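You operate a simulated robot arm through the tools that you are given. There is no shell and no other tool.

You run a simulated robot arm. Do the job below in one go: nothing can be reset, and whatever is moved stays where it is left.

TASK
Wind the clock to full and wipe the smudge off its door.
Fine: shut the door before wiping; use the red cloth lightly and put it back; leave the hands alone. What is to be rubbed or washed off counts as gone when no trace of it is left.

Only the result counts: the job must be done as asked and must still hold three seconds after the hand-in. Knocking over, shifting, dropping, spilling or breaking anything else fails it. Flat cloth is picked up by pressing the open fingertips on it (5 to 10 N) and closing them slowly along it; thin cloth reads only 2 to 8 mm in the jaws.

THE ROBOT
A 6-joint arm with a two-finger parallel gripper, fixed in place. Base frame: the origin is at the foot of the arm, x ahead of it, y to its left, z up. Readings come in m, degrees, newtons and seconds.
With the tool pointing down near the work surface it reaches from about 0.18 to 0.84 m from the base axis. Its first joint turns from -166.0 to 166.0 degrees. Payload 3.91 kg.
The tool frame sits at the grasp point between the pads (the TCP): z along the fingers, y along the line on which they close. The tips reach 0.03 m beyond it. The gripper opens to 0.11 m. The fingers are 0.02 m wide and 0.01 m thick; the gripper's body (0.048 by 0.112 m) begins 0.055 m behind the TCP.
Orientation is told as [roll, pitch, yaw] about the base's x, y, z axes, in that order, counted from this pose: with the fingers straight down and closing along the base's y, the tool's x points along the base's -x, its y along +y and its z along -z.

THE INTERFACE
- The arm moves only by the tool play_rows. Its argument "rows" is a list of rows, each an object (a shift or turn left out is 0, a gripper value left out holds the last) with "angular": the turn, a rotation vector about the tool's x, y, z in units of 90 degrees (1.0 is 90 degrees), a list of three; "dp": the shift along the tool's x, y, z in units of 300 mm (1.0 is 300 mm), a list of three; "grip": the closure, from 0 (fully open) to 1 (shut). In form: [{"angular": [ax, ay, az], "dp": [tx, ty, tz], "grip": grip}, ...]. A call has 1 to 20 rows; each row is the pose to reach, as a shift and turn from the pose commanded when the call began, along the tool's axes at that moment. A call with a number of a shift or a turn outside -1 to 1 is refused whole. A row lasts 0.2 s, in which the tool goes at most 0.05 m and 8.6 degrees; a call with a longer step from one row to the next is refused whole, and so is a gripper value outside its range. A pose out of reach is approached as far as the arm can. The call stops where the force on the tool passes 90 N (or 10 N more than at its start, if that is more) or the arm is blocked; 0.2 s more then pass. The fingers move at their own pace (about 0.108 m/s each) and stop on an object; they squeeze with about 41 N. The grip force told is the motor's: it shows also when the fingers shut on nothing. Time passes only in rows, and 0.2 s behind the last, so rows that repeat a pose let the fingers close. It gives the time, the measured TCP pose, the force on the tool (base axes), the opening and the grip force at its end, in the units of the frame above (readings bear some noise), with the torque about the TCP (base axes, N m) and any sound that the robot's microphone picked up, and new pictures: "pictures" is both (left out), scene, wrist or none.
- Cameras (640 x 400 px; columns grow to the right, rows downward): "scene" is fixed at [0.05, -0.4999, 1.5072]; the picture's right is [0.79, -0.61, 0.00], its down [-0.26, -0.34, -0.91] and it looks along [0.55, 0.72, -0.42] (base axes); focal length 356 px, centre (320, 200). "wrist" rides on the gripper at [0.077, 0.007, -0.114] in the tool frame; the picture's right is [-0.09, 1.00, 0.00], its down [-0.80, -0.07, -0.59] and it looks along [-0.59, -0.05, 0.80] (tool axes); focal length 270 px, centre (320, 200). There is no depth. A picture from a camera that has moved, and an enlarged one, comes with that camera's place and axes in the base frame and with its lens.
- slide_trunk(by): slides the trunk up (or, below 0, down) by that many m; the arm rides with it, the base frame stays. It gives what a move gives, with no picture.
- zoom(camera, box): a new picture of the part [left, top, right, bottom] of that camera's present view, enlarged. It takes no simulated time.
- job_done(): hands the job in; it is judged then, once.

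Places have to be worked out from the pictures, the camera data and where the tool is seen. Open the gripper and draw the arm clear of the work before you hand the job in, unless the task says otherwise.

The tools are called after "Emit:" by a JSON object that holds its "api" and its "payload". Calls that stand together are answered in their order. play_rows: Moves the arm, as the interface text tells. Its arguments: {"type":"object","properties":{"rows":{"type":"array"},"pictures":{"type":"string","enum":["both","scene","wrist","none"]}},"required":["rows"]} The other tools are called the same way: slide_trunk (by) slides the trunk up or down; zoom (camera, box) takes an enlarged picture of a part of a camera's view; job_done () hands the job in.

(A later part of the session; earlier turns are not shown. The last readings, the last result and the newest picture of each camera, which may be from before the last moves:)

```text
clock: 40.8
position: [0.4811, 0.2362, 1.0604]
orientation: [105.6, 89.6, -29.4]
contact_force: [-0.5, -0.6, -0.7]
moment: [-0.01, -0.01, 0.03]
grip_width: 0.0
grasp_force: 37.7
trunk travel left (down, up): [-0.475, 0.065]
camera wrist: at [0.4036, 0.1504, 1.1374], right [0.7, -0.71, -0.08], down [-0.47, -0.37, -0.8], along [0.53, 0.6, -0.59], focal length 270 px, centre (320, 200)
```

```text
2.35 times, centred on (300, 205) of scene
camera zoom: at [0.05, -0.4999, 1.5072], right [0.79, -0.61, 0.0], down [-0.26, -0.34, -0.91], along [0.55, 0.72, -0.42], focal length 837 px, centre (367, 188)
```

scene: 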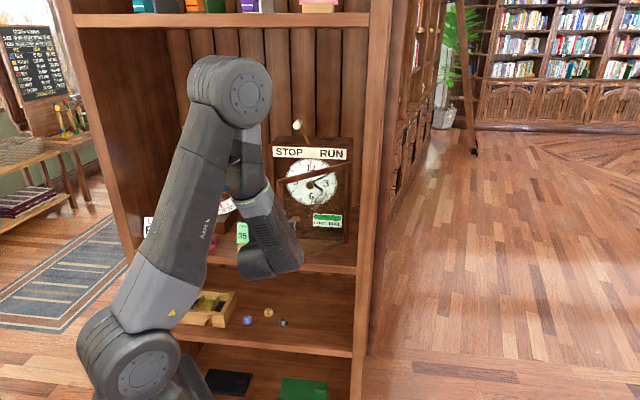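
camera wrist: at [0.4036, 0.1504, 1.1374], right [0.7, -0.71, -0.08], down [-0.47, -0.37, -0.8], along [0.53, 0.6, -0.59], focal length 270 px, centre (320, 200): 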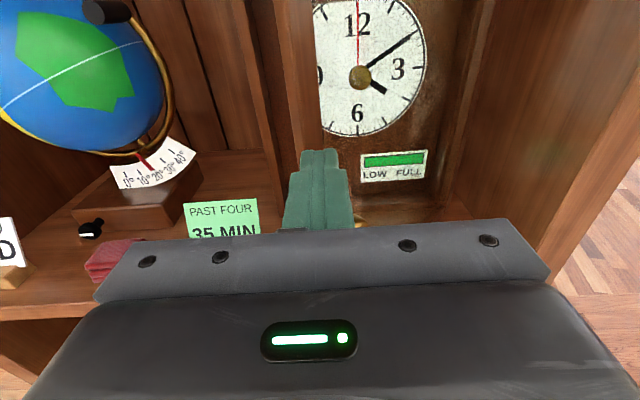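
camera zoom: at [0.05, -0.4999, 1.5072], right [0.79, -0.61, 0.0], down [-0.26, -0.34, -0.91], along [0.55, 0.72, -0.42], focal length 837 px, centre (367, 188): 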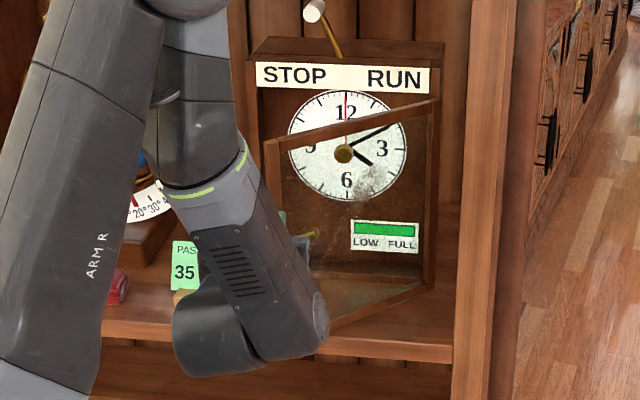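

The fingertips are on the door's stile, above the knob. I'll continue to bring the door nearly shut, about 7° open.

Emit:
{"api": "play_rows", "payload": {"rows": [{"dp": [0, -0.064, 0.081], "grip": 1}, {"dp": [0, -0.128, 0.163]}, {"dp": [0, -0.171, 0.259]}, {"dp": [0, -0.213, 0.355]}, {"dp": [0, -0.24, 0.459]}, {"dp": [0, -0.24, 0.459]}], "pictures": "both"}}

Emit:
{"api": "zoom", "payload": {"camera": "scene", "box": [230, 120, 370, 290]}}

Emit:
{"api": "zoom", "payload": {"camera": "wrist", "box": [230, 0, 480, 240]}}

```text
clock: 42.2
position: [0.5264, 0.3844, 1.0602]
orientation: [109.7, 89.8, -25.3]
contact_force: [0.3, 0.0, 0.0]
moment: [0.0, 0.02, -0.01]
grip_width: 0.0
grasp_force: 37.4
trunk travel left (down, up): [-0.475, 0.065]
camera wrist: at [0.4497, 0.2979, 1.1374], right [0.7, -0.7, -0.08], down [-0.47, -0.37, -0.8], along [0.53, 0.6, -0.59], focal length 270 px, centre (320, 200)
```

scene: 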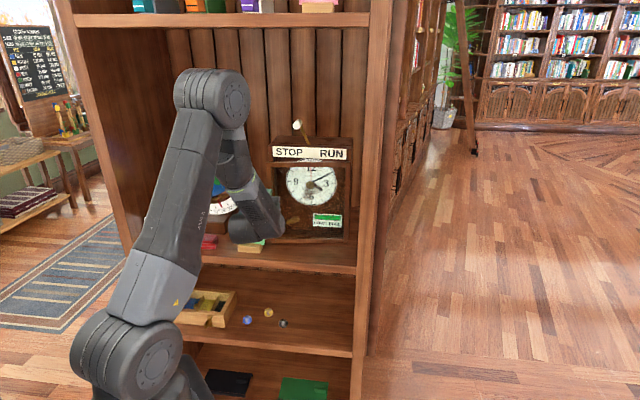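
wrist: 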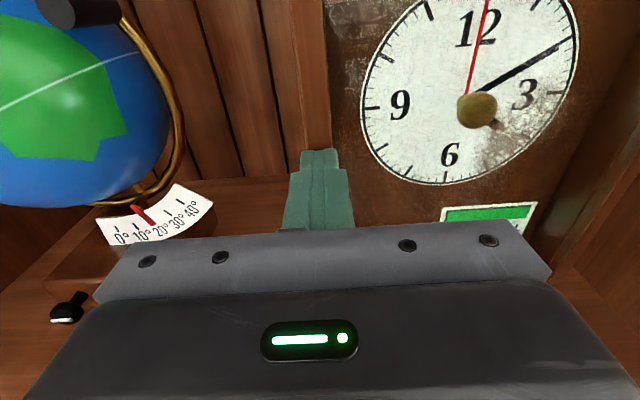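

```text
2.35 times, centred on (300, 205) of scene
camera zoom: at [0.05, -0.4999, 1.5072], right [0.79, -0.61, 0.0], down [-0.26, -0.34, -0.91], along [0.55, 0.72, -0.42], focal length 837 px, centre (367, 188)
```

zoom: 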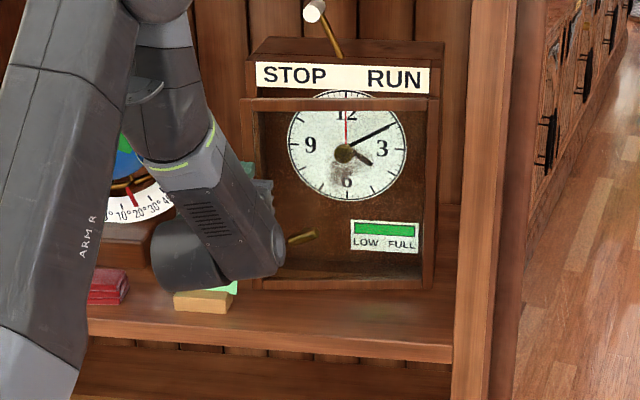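

```text
1.67 times, centred on (355, 120) of wrist
camera zoom: at [0.4497, 0.2979, 1.1374], right [0.7, -0.7, -0.08], down [-0.47, -0.37, -0.8], along [0.53, 0.6, -0.59], focal length 450 px, centre (262, 333)
```

zoom: 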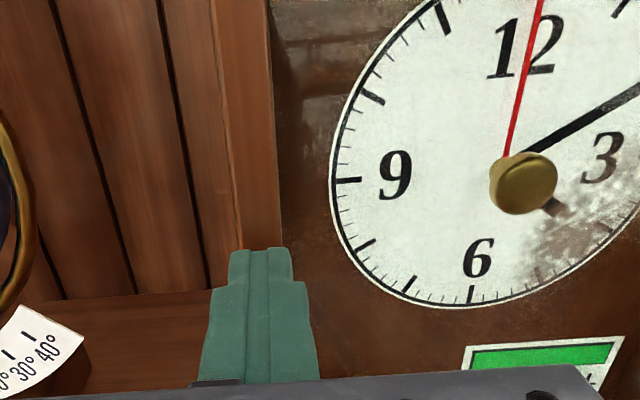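

The door is nearly shut with the fingertips on its left stile. I'll push forward in small steps and watch the contact force for when it seats.

Emit:
{"api": "play_rows", "payload": {"rows": [{"dp": [0, 0, 0.04], "grip": 1}, {"dp": [0, 0, 0.08]}, {"dp": [0, 0, 0.1]}, {"dp": [0, 0, 0.1]}], "pictures": "none"}}

```text
clock: 43.2
position: [0.5472, 0.406, 1.0614]
orientation: [114.7, 89.8, -20.3]
contact_force: [0.2, 0.3, -0.2]
moment: [0.04, -0.01, 0.0]
grip_width: 0.0
grasp_force: 37.8
trunk travel left (down, up): [-0.475, 0.065]
```

There is no contact force yet with the tips at depth 0.704. I'll go on in small steps.

Emit:
{"api": "play_rows", "payload": {"rows": [{"dp": [0, 0, 0.01], "grip": 1}, {"dp": [0, 0, 0.02]}, {"dp": [0, 0, 0.02]}], "pictures": "wrist"}}

Emit:
{"api": "zoom", "payload": {"camera": "scene", "box": [230, 120, 370, 290]}}

```text
clock: 44.0
position: [0.5518, 0.4094, 1.0597]
orientation: [113.2, 89.8, -21.8]
contact_force: [0.1, 0.1, -0.3]
moment: [-0.01, -0.01, -0.01]
grip_width: 0.0
grasp_force: 38.1
trunk travel left (down, up): [-0.475, 0.065]
camera wrist: at [0.4755, 0.3233, 1.1376], right [0.7, -0.7, -0.08], down [-0.47, -0.37, -0.8], along [0.53, 0.6, -0.59], focal length 270 px, centre (320, 200)
```

wrist: 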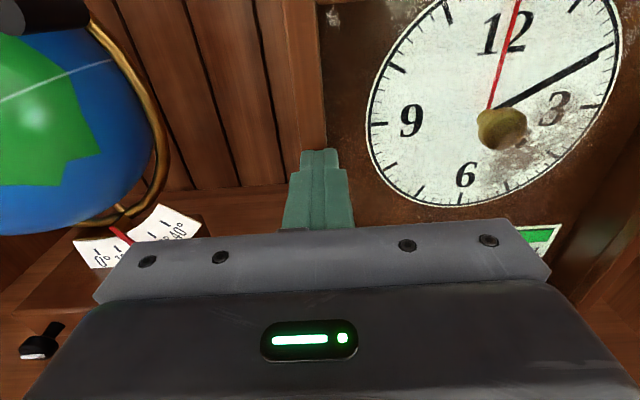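

```text
2.35 times, centred on (300, 205) of scene
camera zoom: at [0.05, -0.4999, 1.5072], right [0.79, -0.61, 0.0], down [-0.26, -0.34, -0.91], along [0.55, 0.72, -0.42], focal length 837 px, centre (367, 188)
```

zoom: 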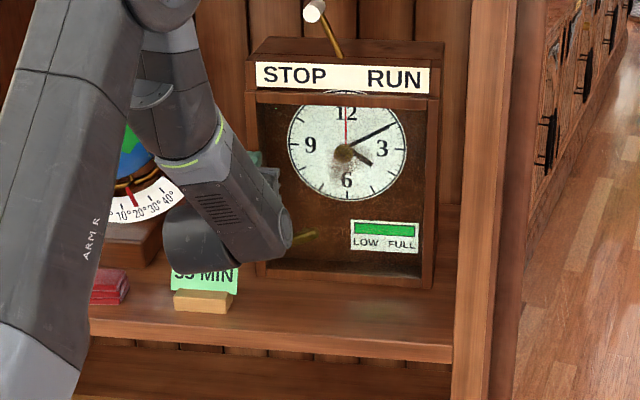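

Still no contact force at tip depth 0.710, though the frame is almost back to its first place in the picture. I'll step a little further.

Emit:
{"api": "play_rows", "payload": {"rows": [{"dp": [0, 0, 0.01], "grip": 1}, {"dp": [0, 0, 0.01]}, {"dp": [0, 0, 0.01]}], "pictures": "none"}}

Emit:
{"api": "play_rows", "payload": {"rows": [{"dp": [0, 0, 0.01], "grip": 1}, {"dp": [0, 0, 0.01]}, {"dp": [0, 0, 0.01]}], "pictures": "none"}}

```text
clock: 44.8
position: [0.5541, 0.4103, 1.0605]
orientation: [113.9, 89.9, -21.3]
contact_force: [-0.7, -0.1, 0.5]
moment: [0.03, -0.01, -0.06]
grip_width: 0.0
grasp_force: 37.6
trunk travel left (down, up): [-0.475, 0.065]
```

```text
clock: 45.6
position: [0.5549, 0.4122, 1.0603]
orientation: [113.5, 89.8, -21.5]
contact_force: [-10.5, -11.0, -1.6]
moment: [-0.24, 0.04, -0.02]
grip_width: 0.0
grasp_force: 37.5
trunk travel left (down, up): [-0.475, 0.065]
```

About 15 N of resistance has appeared at tip depth 0.714, so the door is seated shut. I'll back off and check that it stays closed.

Emit:
{"api": "play_rows", "payload": {"rows": [{"dp": [0, 0, -0.1], "grip": 1}, {"dp": [0, 0, -0.25]}, {"dp": [0, 0, -0.4]}, {"dp": [0, 0, -0.55]}, {"dp": [0, 0, -0.7]}], "pictures": "both"}}

Emit:
{"api": "zoom", "payload": {"camera": "scene", "box": [250, 120, 370, 260]}}

Emit:
{"api": "zoom", "payload": {"camera": "wrist", "box": [290, 0, 530, 180]}}

Emit:
{"api": "zoom", "payload": {"camera": "wrist", "box": [80, 120, 320, 240]}}

```text
clock: 46.8
position: [0.4032, 0.2639, 1.0585]
orientation: [127.5, 89.7, -7.4]
contact_force: [-1.1, 0.3, -0.4]
moment: [0.0, 0.02, -0.01]
grip_width: 0.0
grasp_force: 37.0
trunk travel left (down, up): [-0.475, 0.065]
camera wrist: at [0.3277, 0.1786, 1.1356], right [0.7, -0.7, -0.08], down [-0.47, -0.37, -0.8], along [0.53, 0.61, -0.59], focal length 270 px, centre (320, 200)
```

scene: 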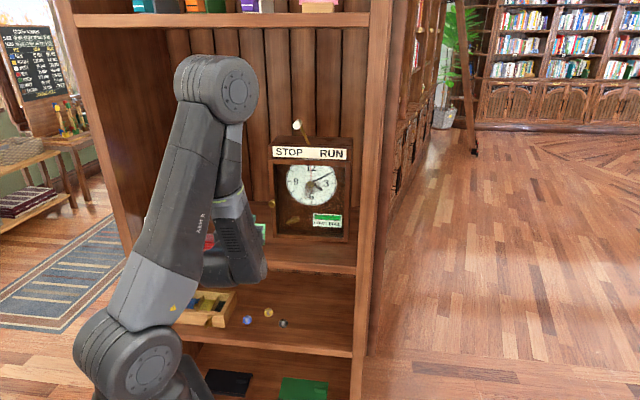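
wrist: 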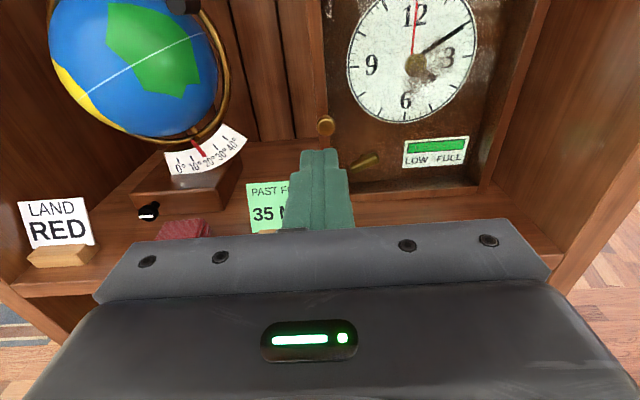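

```text
2.86 times, centred on (310, 190) of scene
camera zoom: at [0.05, -0.4999, 1.5072], right [0.79, -0.61, 0.0], down [-0.26, -0.34, -0.91], along [0.55, 0.72, -0.42], focal length 1017 px, centre (349, 229)
```

zoom: 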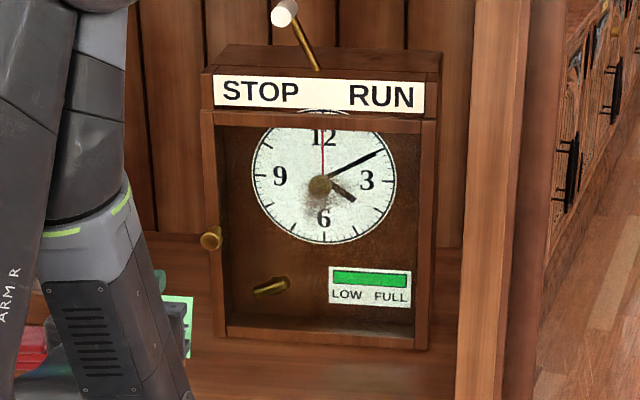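

```text
2.22 times, centred on (410, 90) of wrist
camera zoom: at [0.3277, 0.1786, 1.1356], right [0.7, -0.7, -0.08], down [-0.47, -0.37, -0.8], along [0.53, 0.61, -0.59], focal length 601 px, centre (120, 444)
```

zoom: 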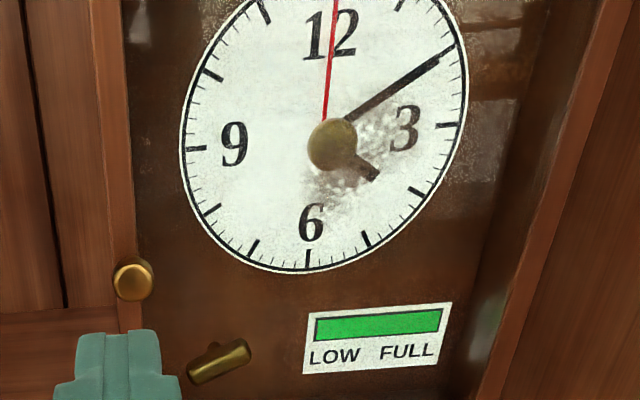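

```text
2.67 times, centred on (200, 180) of wrist
camera zoom: at [0.3277, 0.1786, 1.1356], right [0.7, -0.7, -0.08], down [-0.47, -0.37, -0.8], along [0.53, 0.61, -0.59], focal length 721 px, centre (640, 253)
```

zoom: 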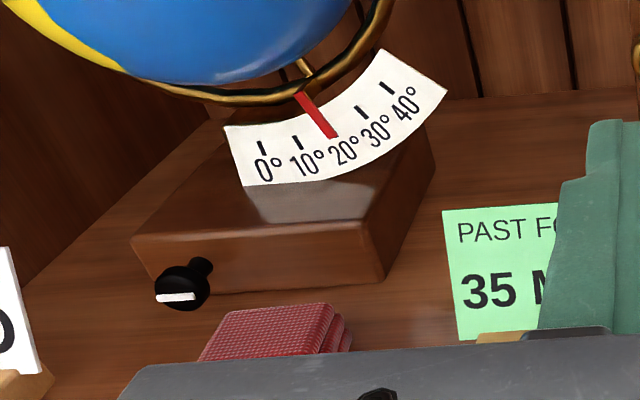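

The door is shut, with the knob back at its starting place in the picture, and the gauge reads full. I'll enlarge the smudge from both cameras to fix its extent on the glass.

Emit:
{"api": "zoom", "payload": {"camera": "scene", "box": [284, 160, 340, 210]}}

Emit:
{"api": "zoom", "payload": {"camera": "wrist", "box": [340, 0, 500, 120]}}

```text
8.00 times, centred on (312, 185) of scene
camera zoom: at [0.05, -0.4999, 1.5072], right [0.79, -0.61, 0.0], down [-0.26, -0.34, -0.91], along [0.55, 0.72, -0.42], focal length 2846 px, centre (384, 320)
```

zoom: 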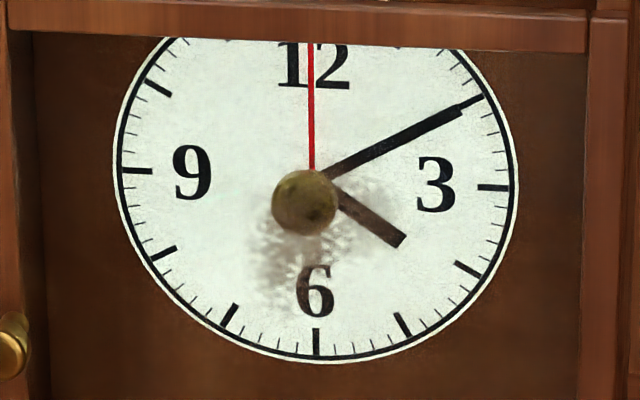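

```text
3.33 times, centred on (420, 60) of wrist
camera zoom: at [0.3277, 0.1786, 1.1356], right [0.7, -0.7, -0.08], down [-0.47, -0.37, -0.8], along [0.53, 0.61, -0.59], focal length 901 px, centre (-13, 667)
```

zoom: 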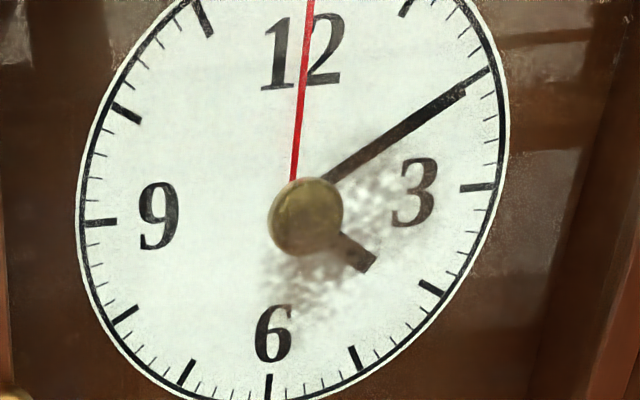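

The smudge spans about t 0.195 to 0.26 across and z 1.02 to 1.087 on the glass. The folded cloth sits near (0.377, 0.558), top at z about 0.878. I'll move over to it with the tool tilted 45° down and the fingers open to 9 cm.

Emit:
{"api": "play_rows", "payload": {"rows": [{"dp": [-0.03, -0.12, 0.02], "angular": [0, -0.0833, 0], "grip": 0.6}, {"dp": [-0.07, -0.25, 0.06], "angular": [0, -0.1667, 0], "grip": 0.18}, {"dp": [-0.12, -0.38, 0.11], "angular": [0, -0.25, 0]}, {"dp": [-0.17, -0.51, 0.17], "angular": [0, -0.3333, 0]}, {"dp": [-0.22, -0.64, 0.23], "angular": [0, -0.4167, 0]}, {"dp": [-0.26, -0.755, 0.29], "angular": [0, -0.5, 0]}], "pictures": "both"}}

Emit:
{"api": "zoom", "payload": {"camera": "wrist", "box": [230, 40, 410, 200]}}

```text
clock: 48.2
position: [0.3086, 0.4739, 0.981]
orientation: [-0.4, 42.4, -132.4]
contact_force: [0.6, -0.2, -0.3]
moment: [0.01, 0.0, -0.02]
grip_width: 0.09
grasp_force: 0.1
out of reach, approached as far as the arm can: row 2, 3, 4, 5, 6
trunk travel left (down, up): [-0.475, 0.065]
camera wrist: at [0.3009, 0.4529, 1.1176], right [0.69, -0.72, -0.06], down [-0.72, -0.69, -0.1], along [0.03, 0.12, -0.99], focal length 270 px, centre (320, 200)
```

scene: 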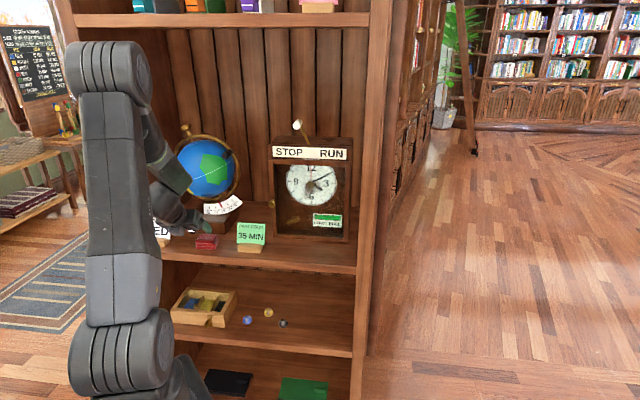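
wrist: 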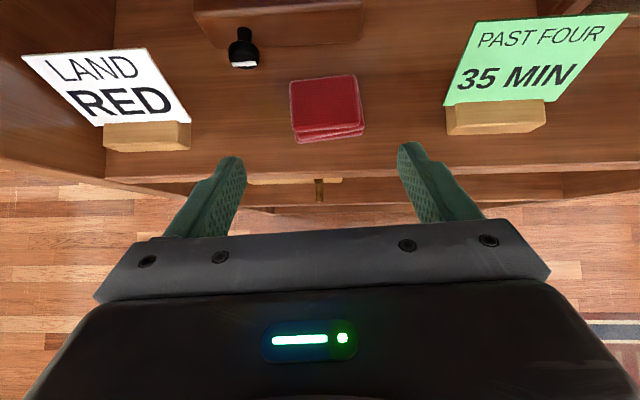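

```text
2.50 times, centred on (320, 120) of wrist
camera zoom: at [0.3009, 0.4529, 1.1176], right [0.69, -0.72, -0.06], down [-0.72, -0.69, -0.1], along [0.03, 0.12, -0.99], focal length 676 px, centre (320, 400)
```

zoom: 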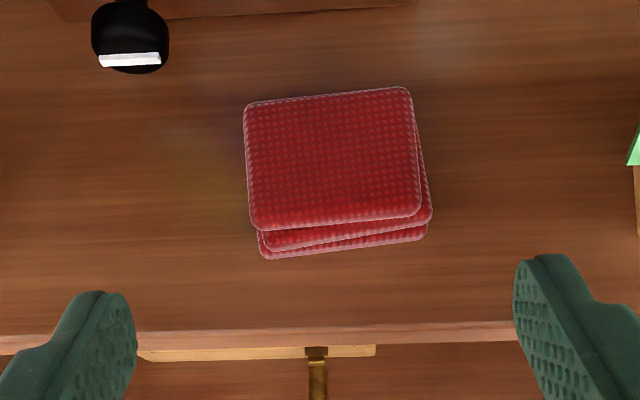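

Seen from above, the stack is about 6 × 5 cm, top near z 0.886, and nearly square to the tool. The shelf top comes out near z 0.861. I'll go halfway down along the tool axis and confirm the reach and alignment.

Emit:
{"api": "play_rows", "payload": {"rows": [{"dp": [-0.008, 0.005, 0.09], "grip": 0.18}, {"dp": [-0.015, 0.01, 0.18]}, {"dp": [-0.015, 0.01, 0.18]}], "pictures": "wrist"}}

Emit:
{"api": "zoom", "payload": {"camera": "wrist", "box": [220, 40, 420, 240]}}

```text
clock: 49.0
position: [0.3399, 0.4906, 0.9379]
orientation: [-1.6, 42.5, -134.1]
contact_force: [0.3, 0.0, 0.1]
moment: [-0.04, -0.01, 0.04]
grip_width: 0.0902
grasp_force: 0.1
trunk travel left (down, up): [-0.475, 0.065]
camera wrist: at [0.333, 0.4688, 1.0742], right [0.68, -0.73, -0.08], down [-0.73, -0.68, -0.1], along [0.02, 0.13, -0.99], focal length 270 px, centre (320, 200)
```

wrist: 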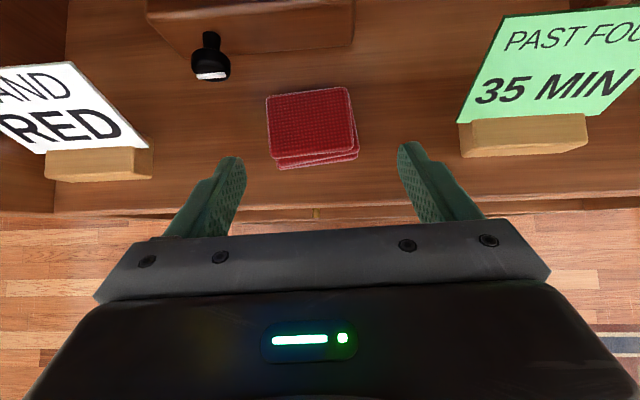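

```text
2.00 times, centred on (320, 140) of wrist
camera zoom: at [0.333, 0.4688, 1.0742], right [0.68, -0.73, -0.08], down [-0.73, -0.68, -0.1], along [0.02, 0.13, -0.99], focal length 541 px, centre (320, 320)
```

zoom: 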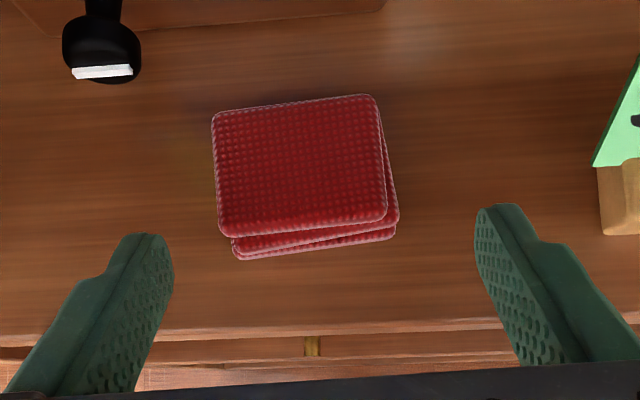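

The alignment is good and the reach is clear. I'll turn the tool 3° to match the cloth's sides and descend so the fingertips straddle it just above the shelf.

Emit:
{"api": "play_rows", "payload": {"rows": [{"dp": [-0.006, -0.006, 0.06], "angular": [0.011, 0, -0.012], "grip": 0.18}, {"dp": [-0.013, -0.013, 0.12], "angular": [0.0225, 0, -0.0246]}, {"dp": [-0.019, -0.013, 0.173], "angular": [0.0225, 0, -0.0246]}, {"dp": [-0.019, -0.013, 0.173], "angular": [0.0225, 0, -0.0246]}], "pictures": "both"}}

Emit:
{"api": "zoom", "payload": {"camera": "wrist", "box": [220, 40, 420, 240]}}

Emit:
{"api": "zoom", "payload": {"camera": "scene", "box": [140, 180, 280, 270]}}

```text
clock: 50.0
position: [0.3583, 0.5166, 0.8957]
orientation: [-1.7, 42.6, -131.1]
contact_force: [-0.4, 0.3, -0.2]
moment: [0.04, 0.02, 0.0]
grip_width: 0.0902
grasp_force: 0.0
trunk travel left (down, up): [-0.475, 0.065]
camera wrist: at [0.3516, 0.4942, 1.0325], right [0.72, -0.69, -0.08], down [-0.69, -0.71, -0.1], along [0.01, 0.13, -0.99], focal length 270 px, centre (320, 200)
```

scene: 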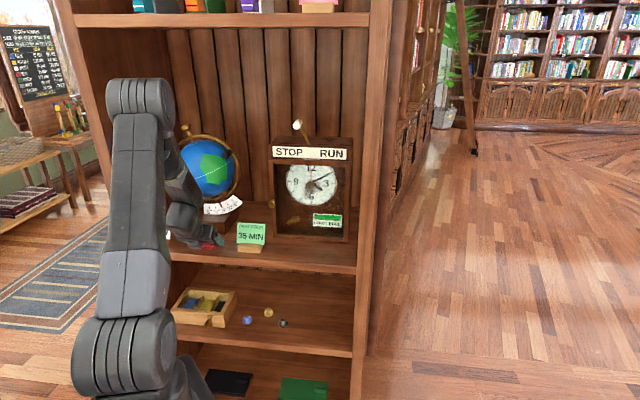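
wrist: 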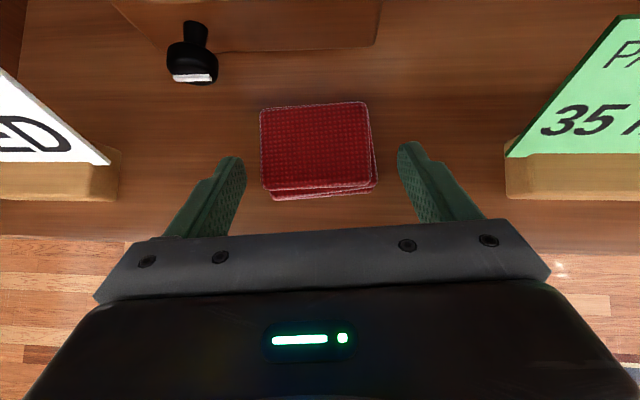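

```text
2.00 times, centred on (320, 140) of wrist
camera zoom: at [0.3516, 0.4942, 1.0325], right [0.72, -0.69, -0.08], down [-0.69, -0.71, -0.1], along [0.01, 0.13, -0.99], focal length 541 px, centre (320, 320)
```

zoom: 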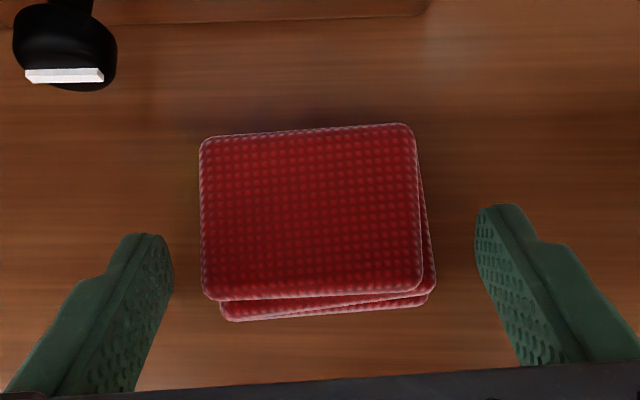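

```text
4.44 times, centred on (210, 225) of scene
camera zoom: at [0.05, -0.4999, 1.5072], right [0.79, -0.61, 0.0], down [-0.26, -0.34, -0.91], along [0.55, 0.72, -0.42], focal length 1581 px, centre (809, 89)
```

zoom: 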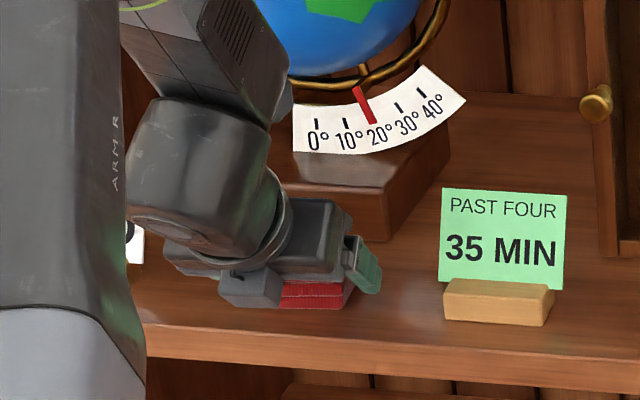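

The fingers straddle the cloth with no contact, about 2 mm too far right. I'll centre them and close slowly.

Emit:
{"api": "play_rows", "payload": {"rows": [{"dp": [0, -0.007, 0], "grip": 0.18}, {"dp": [0, -0.007, 0], "grip": 0.26}, {"dp": [0, -0.007, 0], "grip": 0.34}, {"dp": [0, -0.007, 0], "grip": 0.4}, {"dp": [0, -0.007, 0], "grip": 0.44}, {"dp": [0, -0.007, 0], "grip": 0.48}, {"dp": [0, -0.007, 0], "grip": 0.52}, {"dp": [0, -0.007, 0], "grip": 0.52}], "pictures": "both"}}

Emit:
{"api": "zoom", "payload": {"camera": "wrist", "box": [220, 40, 420, 240]}}

```text
clock: 51.8
position: [0.3568, 0.5174, 0.8969]
orientation: [-1.6, 42.5, -131.0]
contact_force: [-0.9, -0.2, 1.6]
moment: [0.02, -0.05, 0.01]
grip_width: 0.0639
grasp_force: 41.8
trunk travel left (down, up): [-0.475, 0.065]
camera wrist: at [0.35, 0.4956, 1.0331], right [0.72, -0.69, -0.08], down [-0.69, -0.71, -0.1], along [0.01, 0.13, -0.99], focal length 270 px, centre (320, 200)
```

scene: 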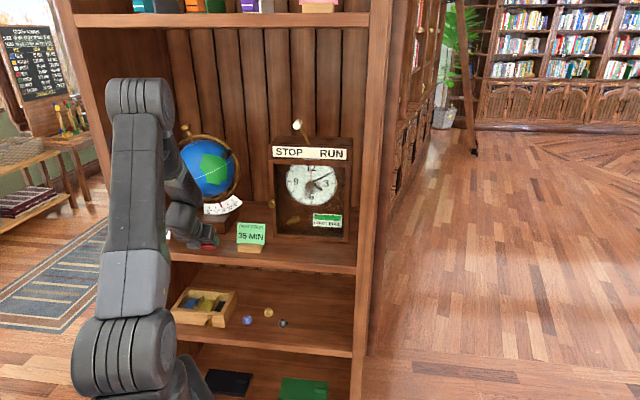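
wrist: 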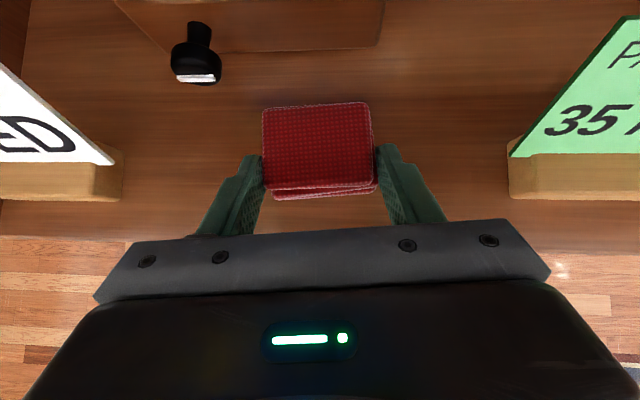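

```text
2.00 times, centred on (320, 140) of wrist
camera zoom: at [0.35, 0.4956, 1.0331], right [0.72, -0.69, -0.08], down [-0.69, -0.71, -0.1], along [0.01, 0.13, -0.99], focal length 541 px, centre (320, 320)
```

zoom: 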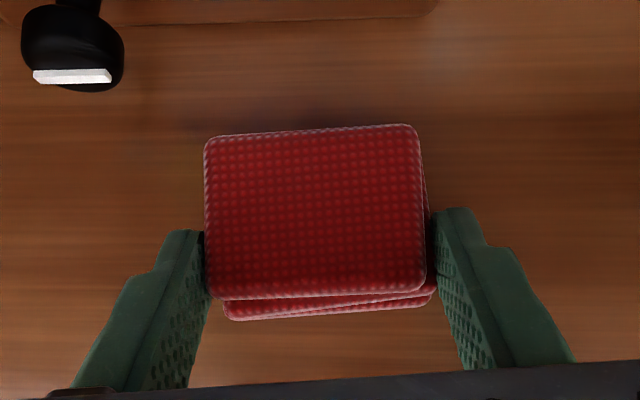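

The cloth is held firmly by its sides at 64 mm. I'll lift it 3 cm straight up and check that it comes along.

Emit:
{"api": "play_rows", "payload": {"rows": [{"dp": [0.0338, -0.001, -0.0369], "grip": 0.56}, {"dp": [0.0676, -0.002, -0.0737]}, {"dp": [0.0676, -0.002, -0.0737]}], "pictures": "both"}}

Emit:
{"api": "zoom", "payload": {"camera": "scene", "box": [140, 180, 280, 270]}}

```text
clock: 52.6
position: [0.3586, 0.5206, 0.9267]
orientation: [-1.6, 42.6, -131.1]
contact_force: [-0.7, -0.6, -1.2]
moment: [-0.01, 0.02, -0.01]
grip_width: 0.0641
grasp_force: 40.7
trunk travel left (down, up): [-0.475, 0.065]
camera wrist: at [0.3511, 0.4977, 1.063], right [0.72, -0.69, -0.08], down [-0.69, -0.71, -0.1], along [0.01, 0.13, -0.99], focal length 270 px, centre (320, 200)
```

scene: 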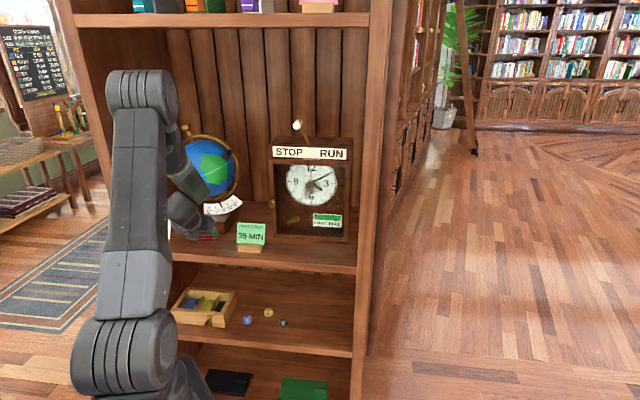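
wrist: 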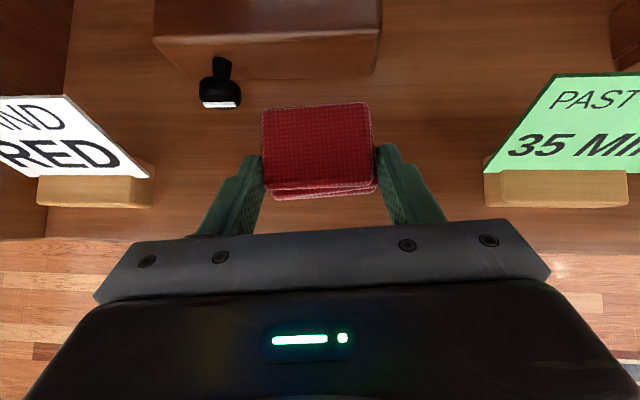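

```text
4.44 times, centred on (210, 225) of scene
camera zoom: at [0.05, -0.4999, 1.5072], right [0.79, -0.61, 0.0], down [-0.26, -0.34, -0.91], along [0.55, 0.72, -0.42], focal length 1581 px, centre (809, 89)
```

zoom: 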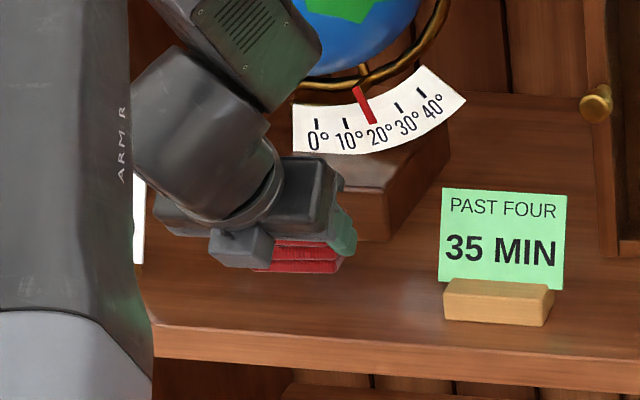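

All three layers lifted together in a firm grip. I'll draw the cloth back clear of the globe and cards, raise it, and carry it right toward the clock.

Emit:
{"api": "play_rows", "payload": {"rows": [{"dp": [-0.018, -0.0123, -0.152], "grip": 0.56}, {"dp": [-0.0477, -0.0243, -0.2917]}, {"dp": [-0.0897, -0.0377, -0.443]}, {"dp": [-0.0973, 0.1117, -0.4543]}, {"dp": [-0.105, 0.261, -0.4653]}, {"dp": [-0.1127, 0.4103, -0.4767]}, {"dp": [-0.1207, 0.5597, -0.488]}], "pictures": "both"}}

```text
clock: 54.2
position: [0.3364, 0.3759, 0.9917]
orientation: [0.2, 43.8, -131.3]
contact_force: [0.0, -0.7, -0.4]
moment: [0.01, 0.03, 0.06]
grip_width: 0.064
grasp_force: 41.5
out of reach, approached as far as the arm can: row 5, 6, 7
trunk travel left (down, up): [-0.475, 0.065]
camera wrist: at [0.3253, 0.3532, 1.1283], right [0.71, -0.71, -0.06], down [-0.71, -0.7, -0.12], along [0.05, 0.13, -0.99], focal length 270 px, centre (320, 200)
```

scene: 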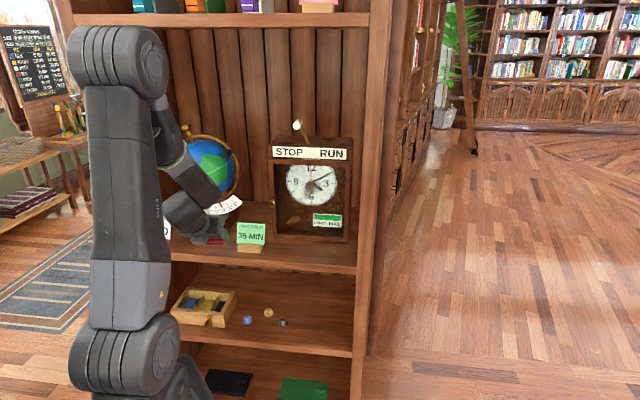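
wrist: 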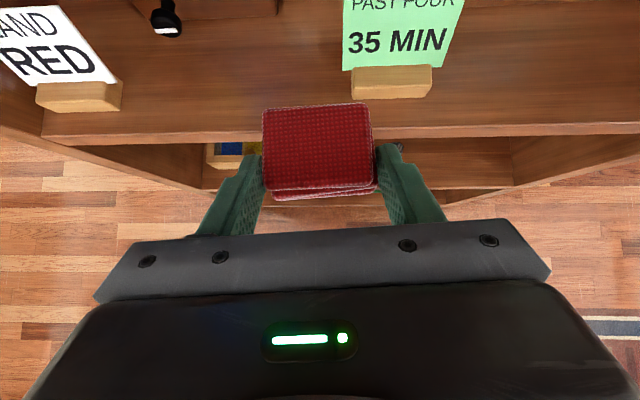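

The cloth is still held, but this tilted pose runs out of reach partway across. I'll try moving right again with the tool raised toward level as it goes.

Emit:
{"api": "play_rows", "payload": {"rows": [{"dp": [0.02, 0.08, -0.04], "angular": [0, 0.06, 0], "grip": 0.56}, {"dp": [0.04, 0.16, -0.08], "angular": [0, 0.12, 0]}, {"dp": [0.06, 0.24, -0.12], "angular": [0, 0.18, 0]}], "pictures": "scene"}}

```text
clock: 55.0
position: [0.3865, 0.317, 1.0329]
orientation: [-2.3, 58.8, -132.0]
contact_force: [0.3, 0.5, 0.1]
moment: [0.02, 0.01, 0.0]
grip_width: 0.0641
grasp_force: 41.2
trunk travel left (down, up): [-0.475, 0.065]
```

scene: 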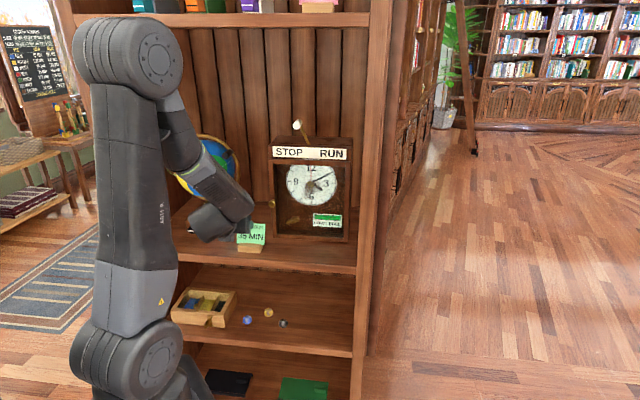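

With the tool raised to about 31° below level the way is clear. I'll continue right to stand in front of the smudge, squaring the tool to the glass.

Emit:
{"api": "play_rows", "payload": {"rows": [{"dp": [0.0253, 0.118, -0.0274], "angular": [-0.006, 0, 0.0035], "grip": 0.56}, {"dp": [0.0505, 0.236, -0.0548], "angular": [-0.0114, 0, 0.007]}, {"dp": [0.0758, 0.355, -0.0822], "angular": [-0.017, 0, 0.0104]}, {"dp": [0.101, 0.473, -0.1096], "angular": [-0.0228, 0, 0.014]}, {"dp": [0.1263, 0.591, -0.137], "angular": [-0.0285, 0, 0.0173]}], "pictures": "both"}}

```text
clock: 56.2
position: [0.514, 0.1895, 1.0851]
orientation: [-2.3, 58.7, -135.2]
contact_force: [-0.3, -0.6, -0.8]
moment: [-0.02, 0.01, -0.01]
grip_width: 0.0638
grasp_force: 40.4
trunk travel left (down, up): [-0.475, 0.065]
camera wrist: at [0.4814, 0.141, 1.2104], right [0.7, -0.71, -0.1], down [-0.69, -0.62, -0.37], along [0.21, 0.33, -0.92], focal length 270 px, centre (320, 200)
```

scene: 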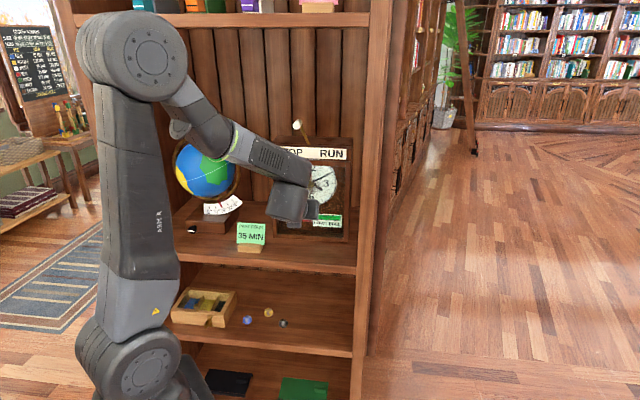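
wrist: 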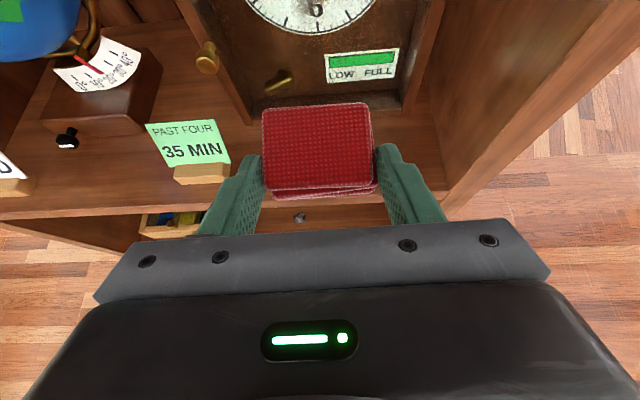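

The cloth is now in front of the smudge, at t 0.23. I'll move forward to about 3 cm from the glass while tilting down so the cloth's rear face stands parallel to the door.

Emit:
{"api": "play_rows", "payload": {"rows": [{"dp": [0.0537, 0.003, 0.102], "angular": [0, -0.045, 0], "grip": 0.56}, {"dp": [0.1074, 0.006, 0.204], "angular": [0, -0.09, 0]}, {"dp": [0.161, 0.009, 0.306], "angular": [0, -0.135, 0]}, {"dp": [0.2147, 0.0117, 0.408], "angular": [0, -0.181, 0]}, {"dp": [0.2147, 0.0117, 0.408], "angular": [0, -0.181, 0]}], "pictures": "both"}}

Emit:
{"api": "zoom", "payload": {"camera": "wrist", "box": [220, 0, 440, 220]}}

Emit:
{"api": "zoom", "payload": {"camera": "scene", "box": [250, 120, 370, 260]}}

```text
clock: 57.4
position: [0.6105, 0.2869, 1.0743]
orientation: [-1.5, 42.4, -134.1]
contact_force: [0.3, 0.1, -0.5]
moment: [-0.04, -0.02, 0.02]
grip_width: 0.0639
grasp_force: 41.1
trunk travel left (down, up): [-0.475, 0.065]
camera wrist: at [0.603, 0.2658, 1.2129], right [0.68, -0.73, -0.08], down [-0.73, -0.68, -0.1], along [0.02, 0.13, -0.99], focal length 270 px, centre (320, 200)
```

scene: 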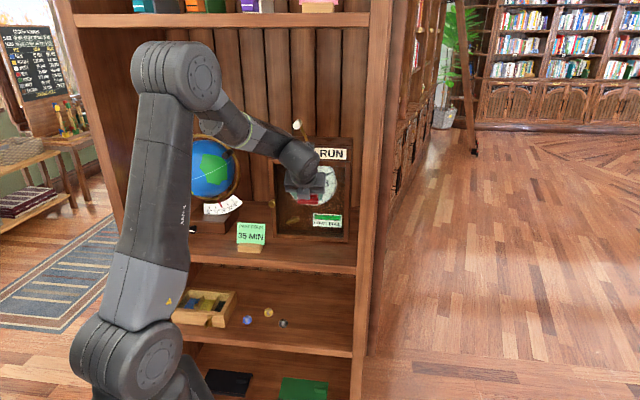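
wrist: 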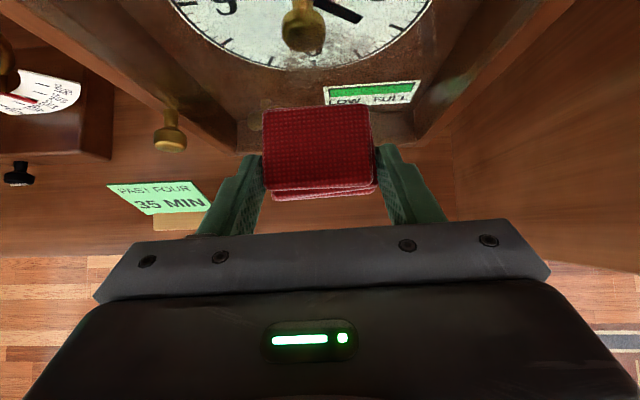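

```text
1.82 times, centred on (330, 110) of wrist
camera zoom: at [0.603, 0.2658, 1.2129], right [0.68, -0.73, -0.08], down [-0.73, -0.68, -0.1], along [0.02, 0.13, -0.99], focal length 491 px, centre (302, 364)
```

zoom: 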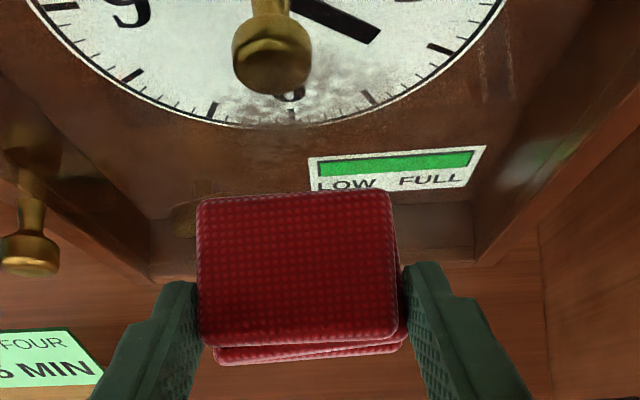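

```text
2.86 times, centred on (310, 190) of scene
camera zoom: at [0.05, -0.4999, 1.5072], right [0.79, -0.61, 0.0], down [-0.26, -0.34, -0.91], along [0.55, 0.72, -0.42], focal length 1017 px, centre (349, 229)
```

zoom: 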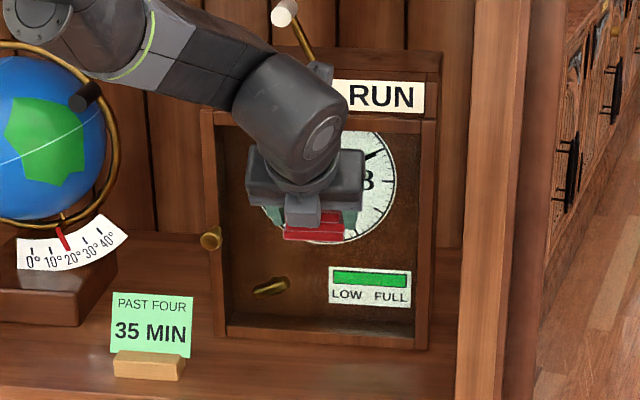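

The cloth's rear face is parallel to the frame and still about 3 cm short of the glass. I'll advance 2 cm, then feel for contact in small steps.

Emit:
{"api": "play_rows", "payload": {"rows": [{"dp": [0.0246, 0.0011, 0.02245], "grip": 0.56}, {"dp": [0.0492, 0.0022, 0.0449]}, {"dp": [0.0492, 0.0022, 0.0449]}], "pictures": "wrist"}}

Emit:
{"api": "zoom", "payload": {"camera": "wrist", "box": [220, 0, 440, 220]}}

```text
clock: 58.2
position: [0.6246, 0.3033, 1.0762]
orientation: [-1.6, 42.4, -134.1]
contact_force: [1.2, 0.4, -0.9]
moment: [0.03, 0.0, -0.03]
grip_width: 0.064
grasp_force: 40.6
trunk travel left (down, up): [-0.475, 0.065]
camera wrist: at [0.6174, 0.281, 1.2125], right [0.68, -0.73, -0.08], down [-0.73, -0.68, -0.1], along [0.02, 0.13, -0.99], focal length 270 px, centre (320, 200)
```

wrist: 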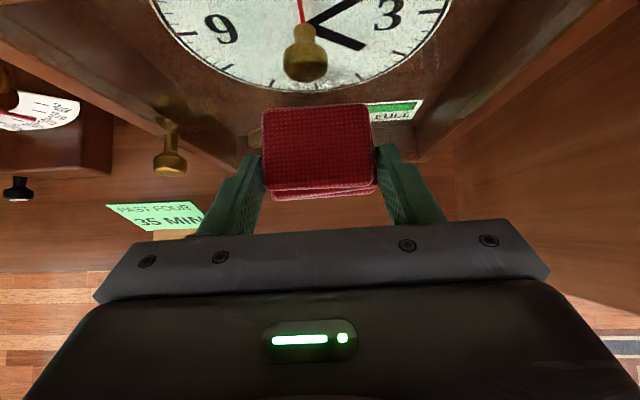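

```text
1.82 times, centred on (330, 110) of wrist
camera zoom: at [0.6174, 0.281, 1.2125], right [0.68, -0.73, -0.08], down [-0.73, -0.68, -0.1], along [0.02, 0.13, -0.99], focal length 491 px, centre (302, 364)
```

zoom: 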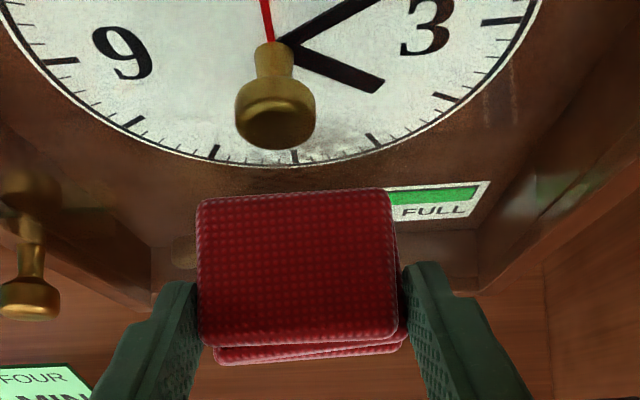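

There is no contact yet at TCP depth 0.656. I'll step forward 4 mm, then 2 mm at a time, reading the force each time.

Emit:
{"api": "play_rows", "payload": {"rows": [{"dp": [0.0148, 0.0007, 0.0135], "grip": 0.56}, {"dp": [0.0148, 0.0007, 0.0135]}], "pictures": "none"}}

Emit:
{"api": "play_rows", "payload": {"rows": [{"dp": [0.0074, 0.0003, 0.0067], "grip": 0.56}, {"dp": [0.0074, 0.0003, 0.0067]}], "pictures": "none"}}

```text
clock: 58.8
position: [0.6282, 0.3075, 1.0754]
orientation: [-1.5, 42.5, -134.2]
contact_force: [-0.6, 0.5, -0.9]
moment: [-0.05, 0.0, 0.01]
grip_width: 0.0642
grasp_force: 40.3
trunk travel left (down, up): [-0.475, 0.065]
```

```text
clock: 59.4
position: [0.6302, 0.3085, 1.0763]
orientation: [-1.7, 42.5, -134.1]
contact_force: [-5.1, -5.7, -0.4]
moment: [-0.05, 0.07, -0.23]
grip_width: 0.0641
grasp_force: 41.0
trunk travel left (down, up): [-0.475, 0.065]
```

Contact at 7.6 N, and the moment says the cloth's right end is touching first. I'll turn the tool 2° clockwise to lay the face flat on the glass.

Emit:
{"api": "play_rows", "payload": {"rows": [{"angular": [-0.0075, 0.0002, 0.0082], "grip": 0.56}, {"angular": [-0.015, 0.0004, 0.0164]}, {"angular": [-0.015, 0.0004, 0.0164]}], "pictures": "none"}}

```text
clock: 60.2
position: [0.6304, 0.3101, 1.0753]
orientation: [-1.6, 42.4, -136.1]
contact_force: [-3.8, -2.7, -1.3]
moment: [-0.03, 0.03, -0.01]
grip_width: 0.0642
grasp_force: 40.8
trunk travel left (down, up): [-0.475, 0.065]
```

The face now lies flat with about 4.6 N and no moment. I'll start with a slow upward stroke and check the force.

Emit:
{"api": "play_rows", "payload": {"rows": [{"dp": [0.0337, -0.001, -0.0369], "grip": 0.56}, {"dp": [0.0674, -0.002, -0.0738]}, {"dp": [0.0899, -0.0027, -0.0984]}], "pictures": "wrist"}}

Emit:
{"api": "zoom", "payload": {"camera": "wrist", "box": [220, 0, 440, 220]}}

Emit:
{"api": "zoom", "payload": {"camera": "scene", "box": [250, 120, 370, 260]}}

```text
clock: 61.0
position: [0.6304, 0.3086, 1.1167]
orientation: [-1.5, 42.5, -136.1]
contact_force: [0.0, 0.7, -0.7]
moment: [-0.02, 0.01, 0.02]
grip_width: 0.0642
grasp_force: 41.1
trunk travel left (down, up): [-0.475, 0.065]
camera wrist: at [0.623, 0.2871, 1.2532], right [0.66, -0.75, -0.08], down [-0.75, -0.65, -0.1], along [0.02, 0.13, -0.99], focal length 270 px, centre (320, 200)
```

wrist: 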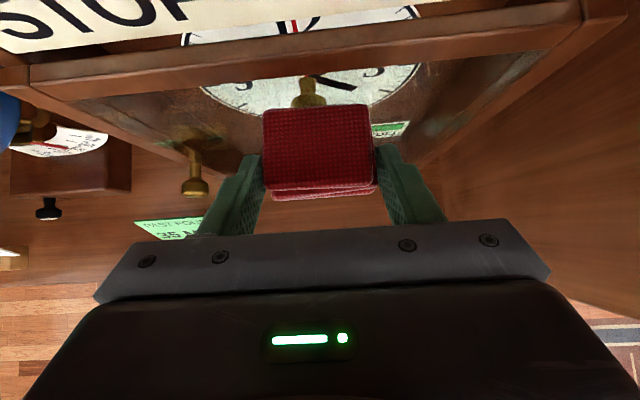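

```text
1.82 times, centred on (330, 110) of wrist
camera zoom: at [0.623, 0.2871, 1.2532], right [0.66, -0.75, -0.08], down [-0.75, -0.65, -0.1], along [0.02, 0.13, -0.99], focal length 491 px, centre (302, 364)
```

zoom: 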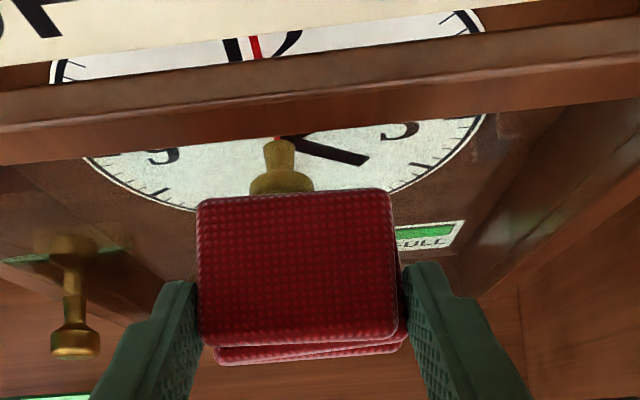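

```text
2.86 times, centred on (310, 190) of scene
camera zoom: at [0.05, -0.4999, 1.5072], right [0.79, -0.61, 0.0], down [-0.26, -0.34, -0.91], along [0.55, 0.72, -0.42], focal length 1017 px, centre (349, 229)
```

zoom: 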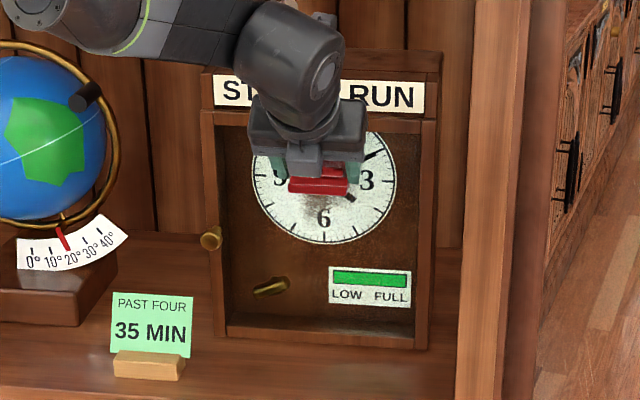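

Contact was lost at the top of the stroke. I'll press in about 1.3 mm there to regain a light touch.

Emit:
{"api": "play_rows", "payload": {"rows": [{"dp": [0.0032, 0, 0.0029], "grip": 0.56}, {"dp": [0.0032, 0, 0.0029]}], "pictures": "none"}}

```text
clock: 61.6
position: [0.6312, 0.3089, 1.1167]
orientation: [-1.6, 42.3, -136.1]
contact_force: [-4.0, -4.3, -0.1]
moment: [-0.04, 0.08, -0.19]
grip_width: 0.0642
grasp_force: 41.2
trunk travel left (down, up): [-0.475, 0.065]
```

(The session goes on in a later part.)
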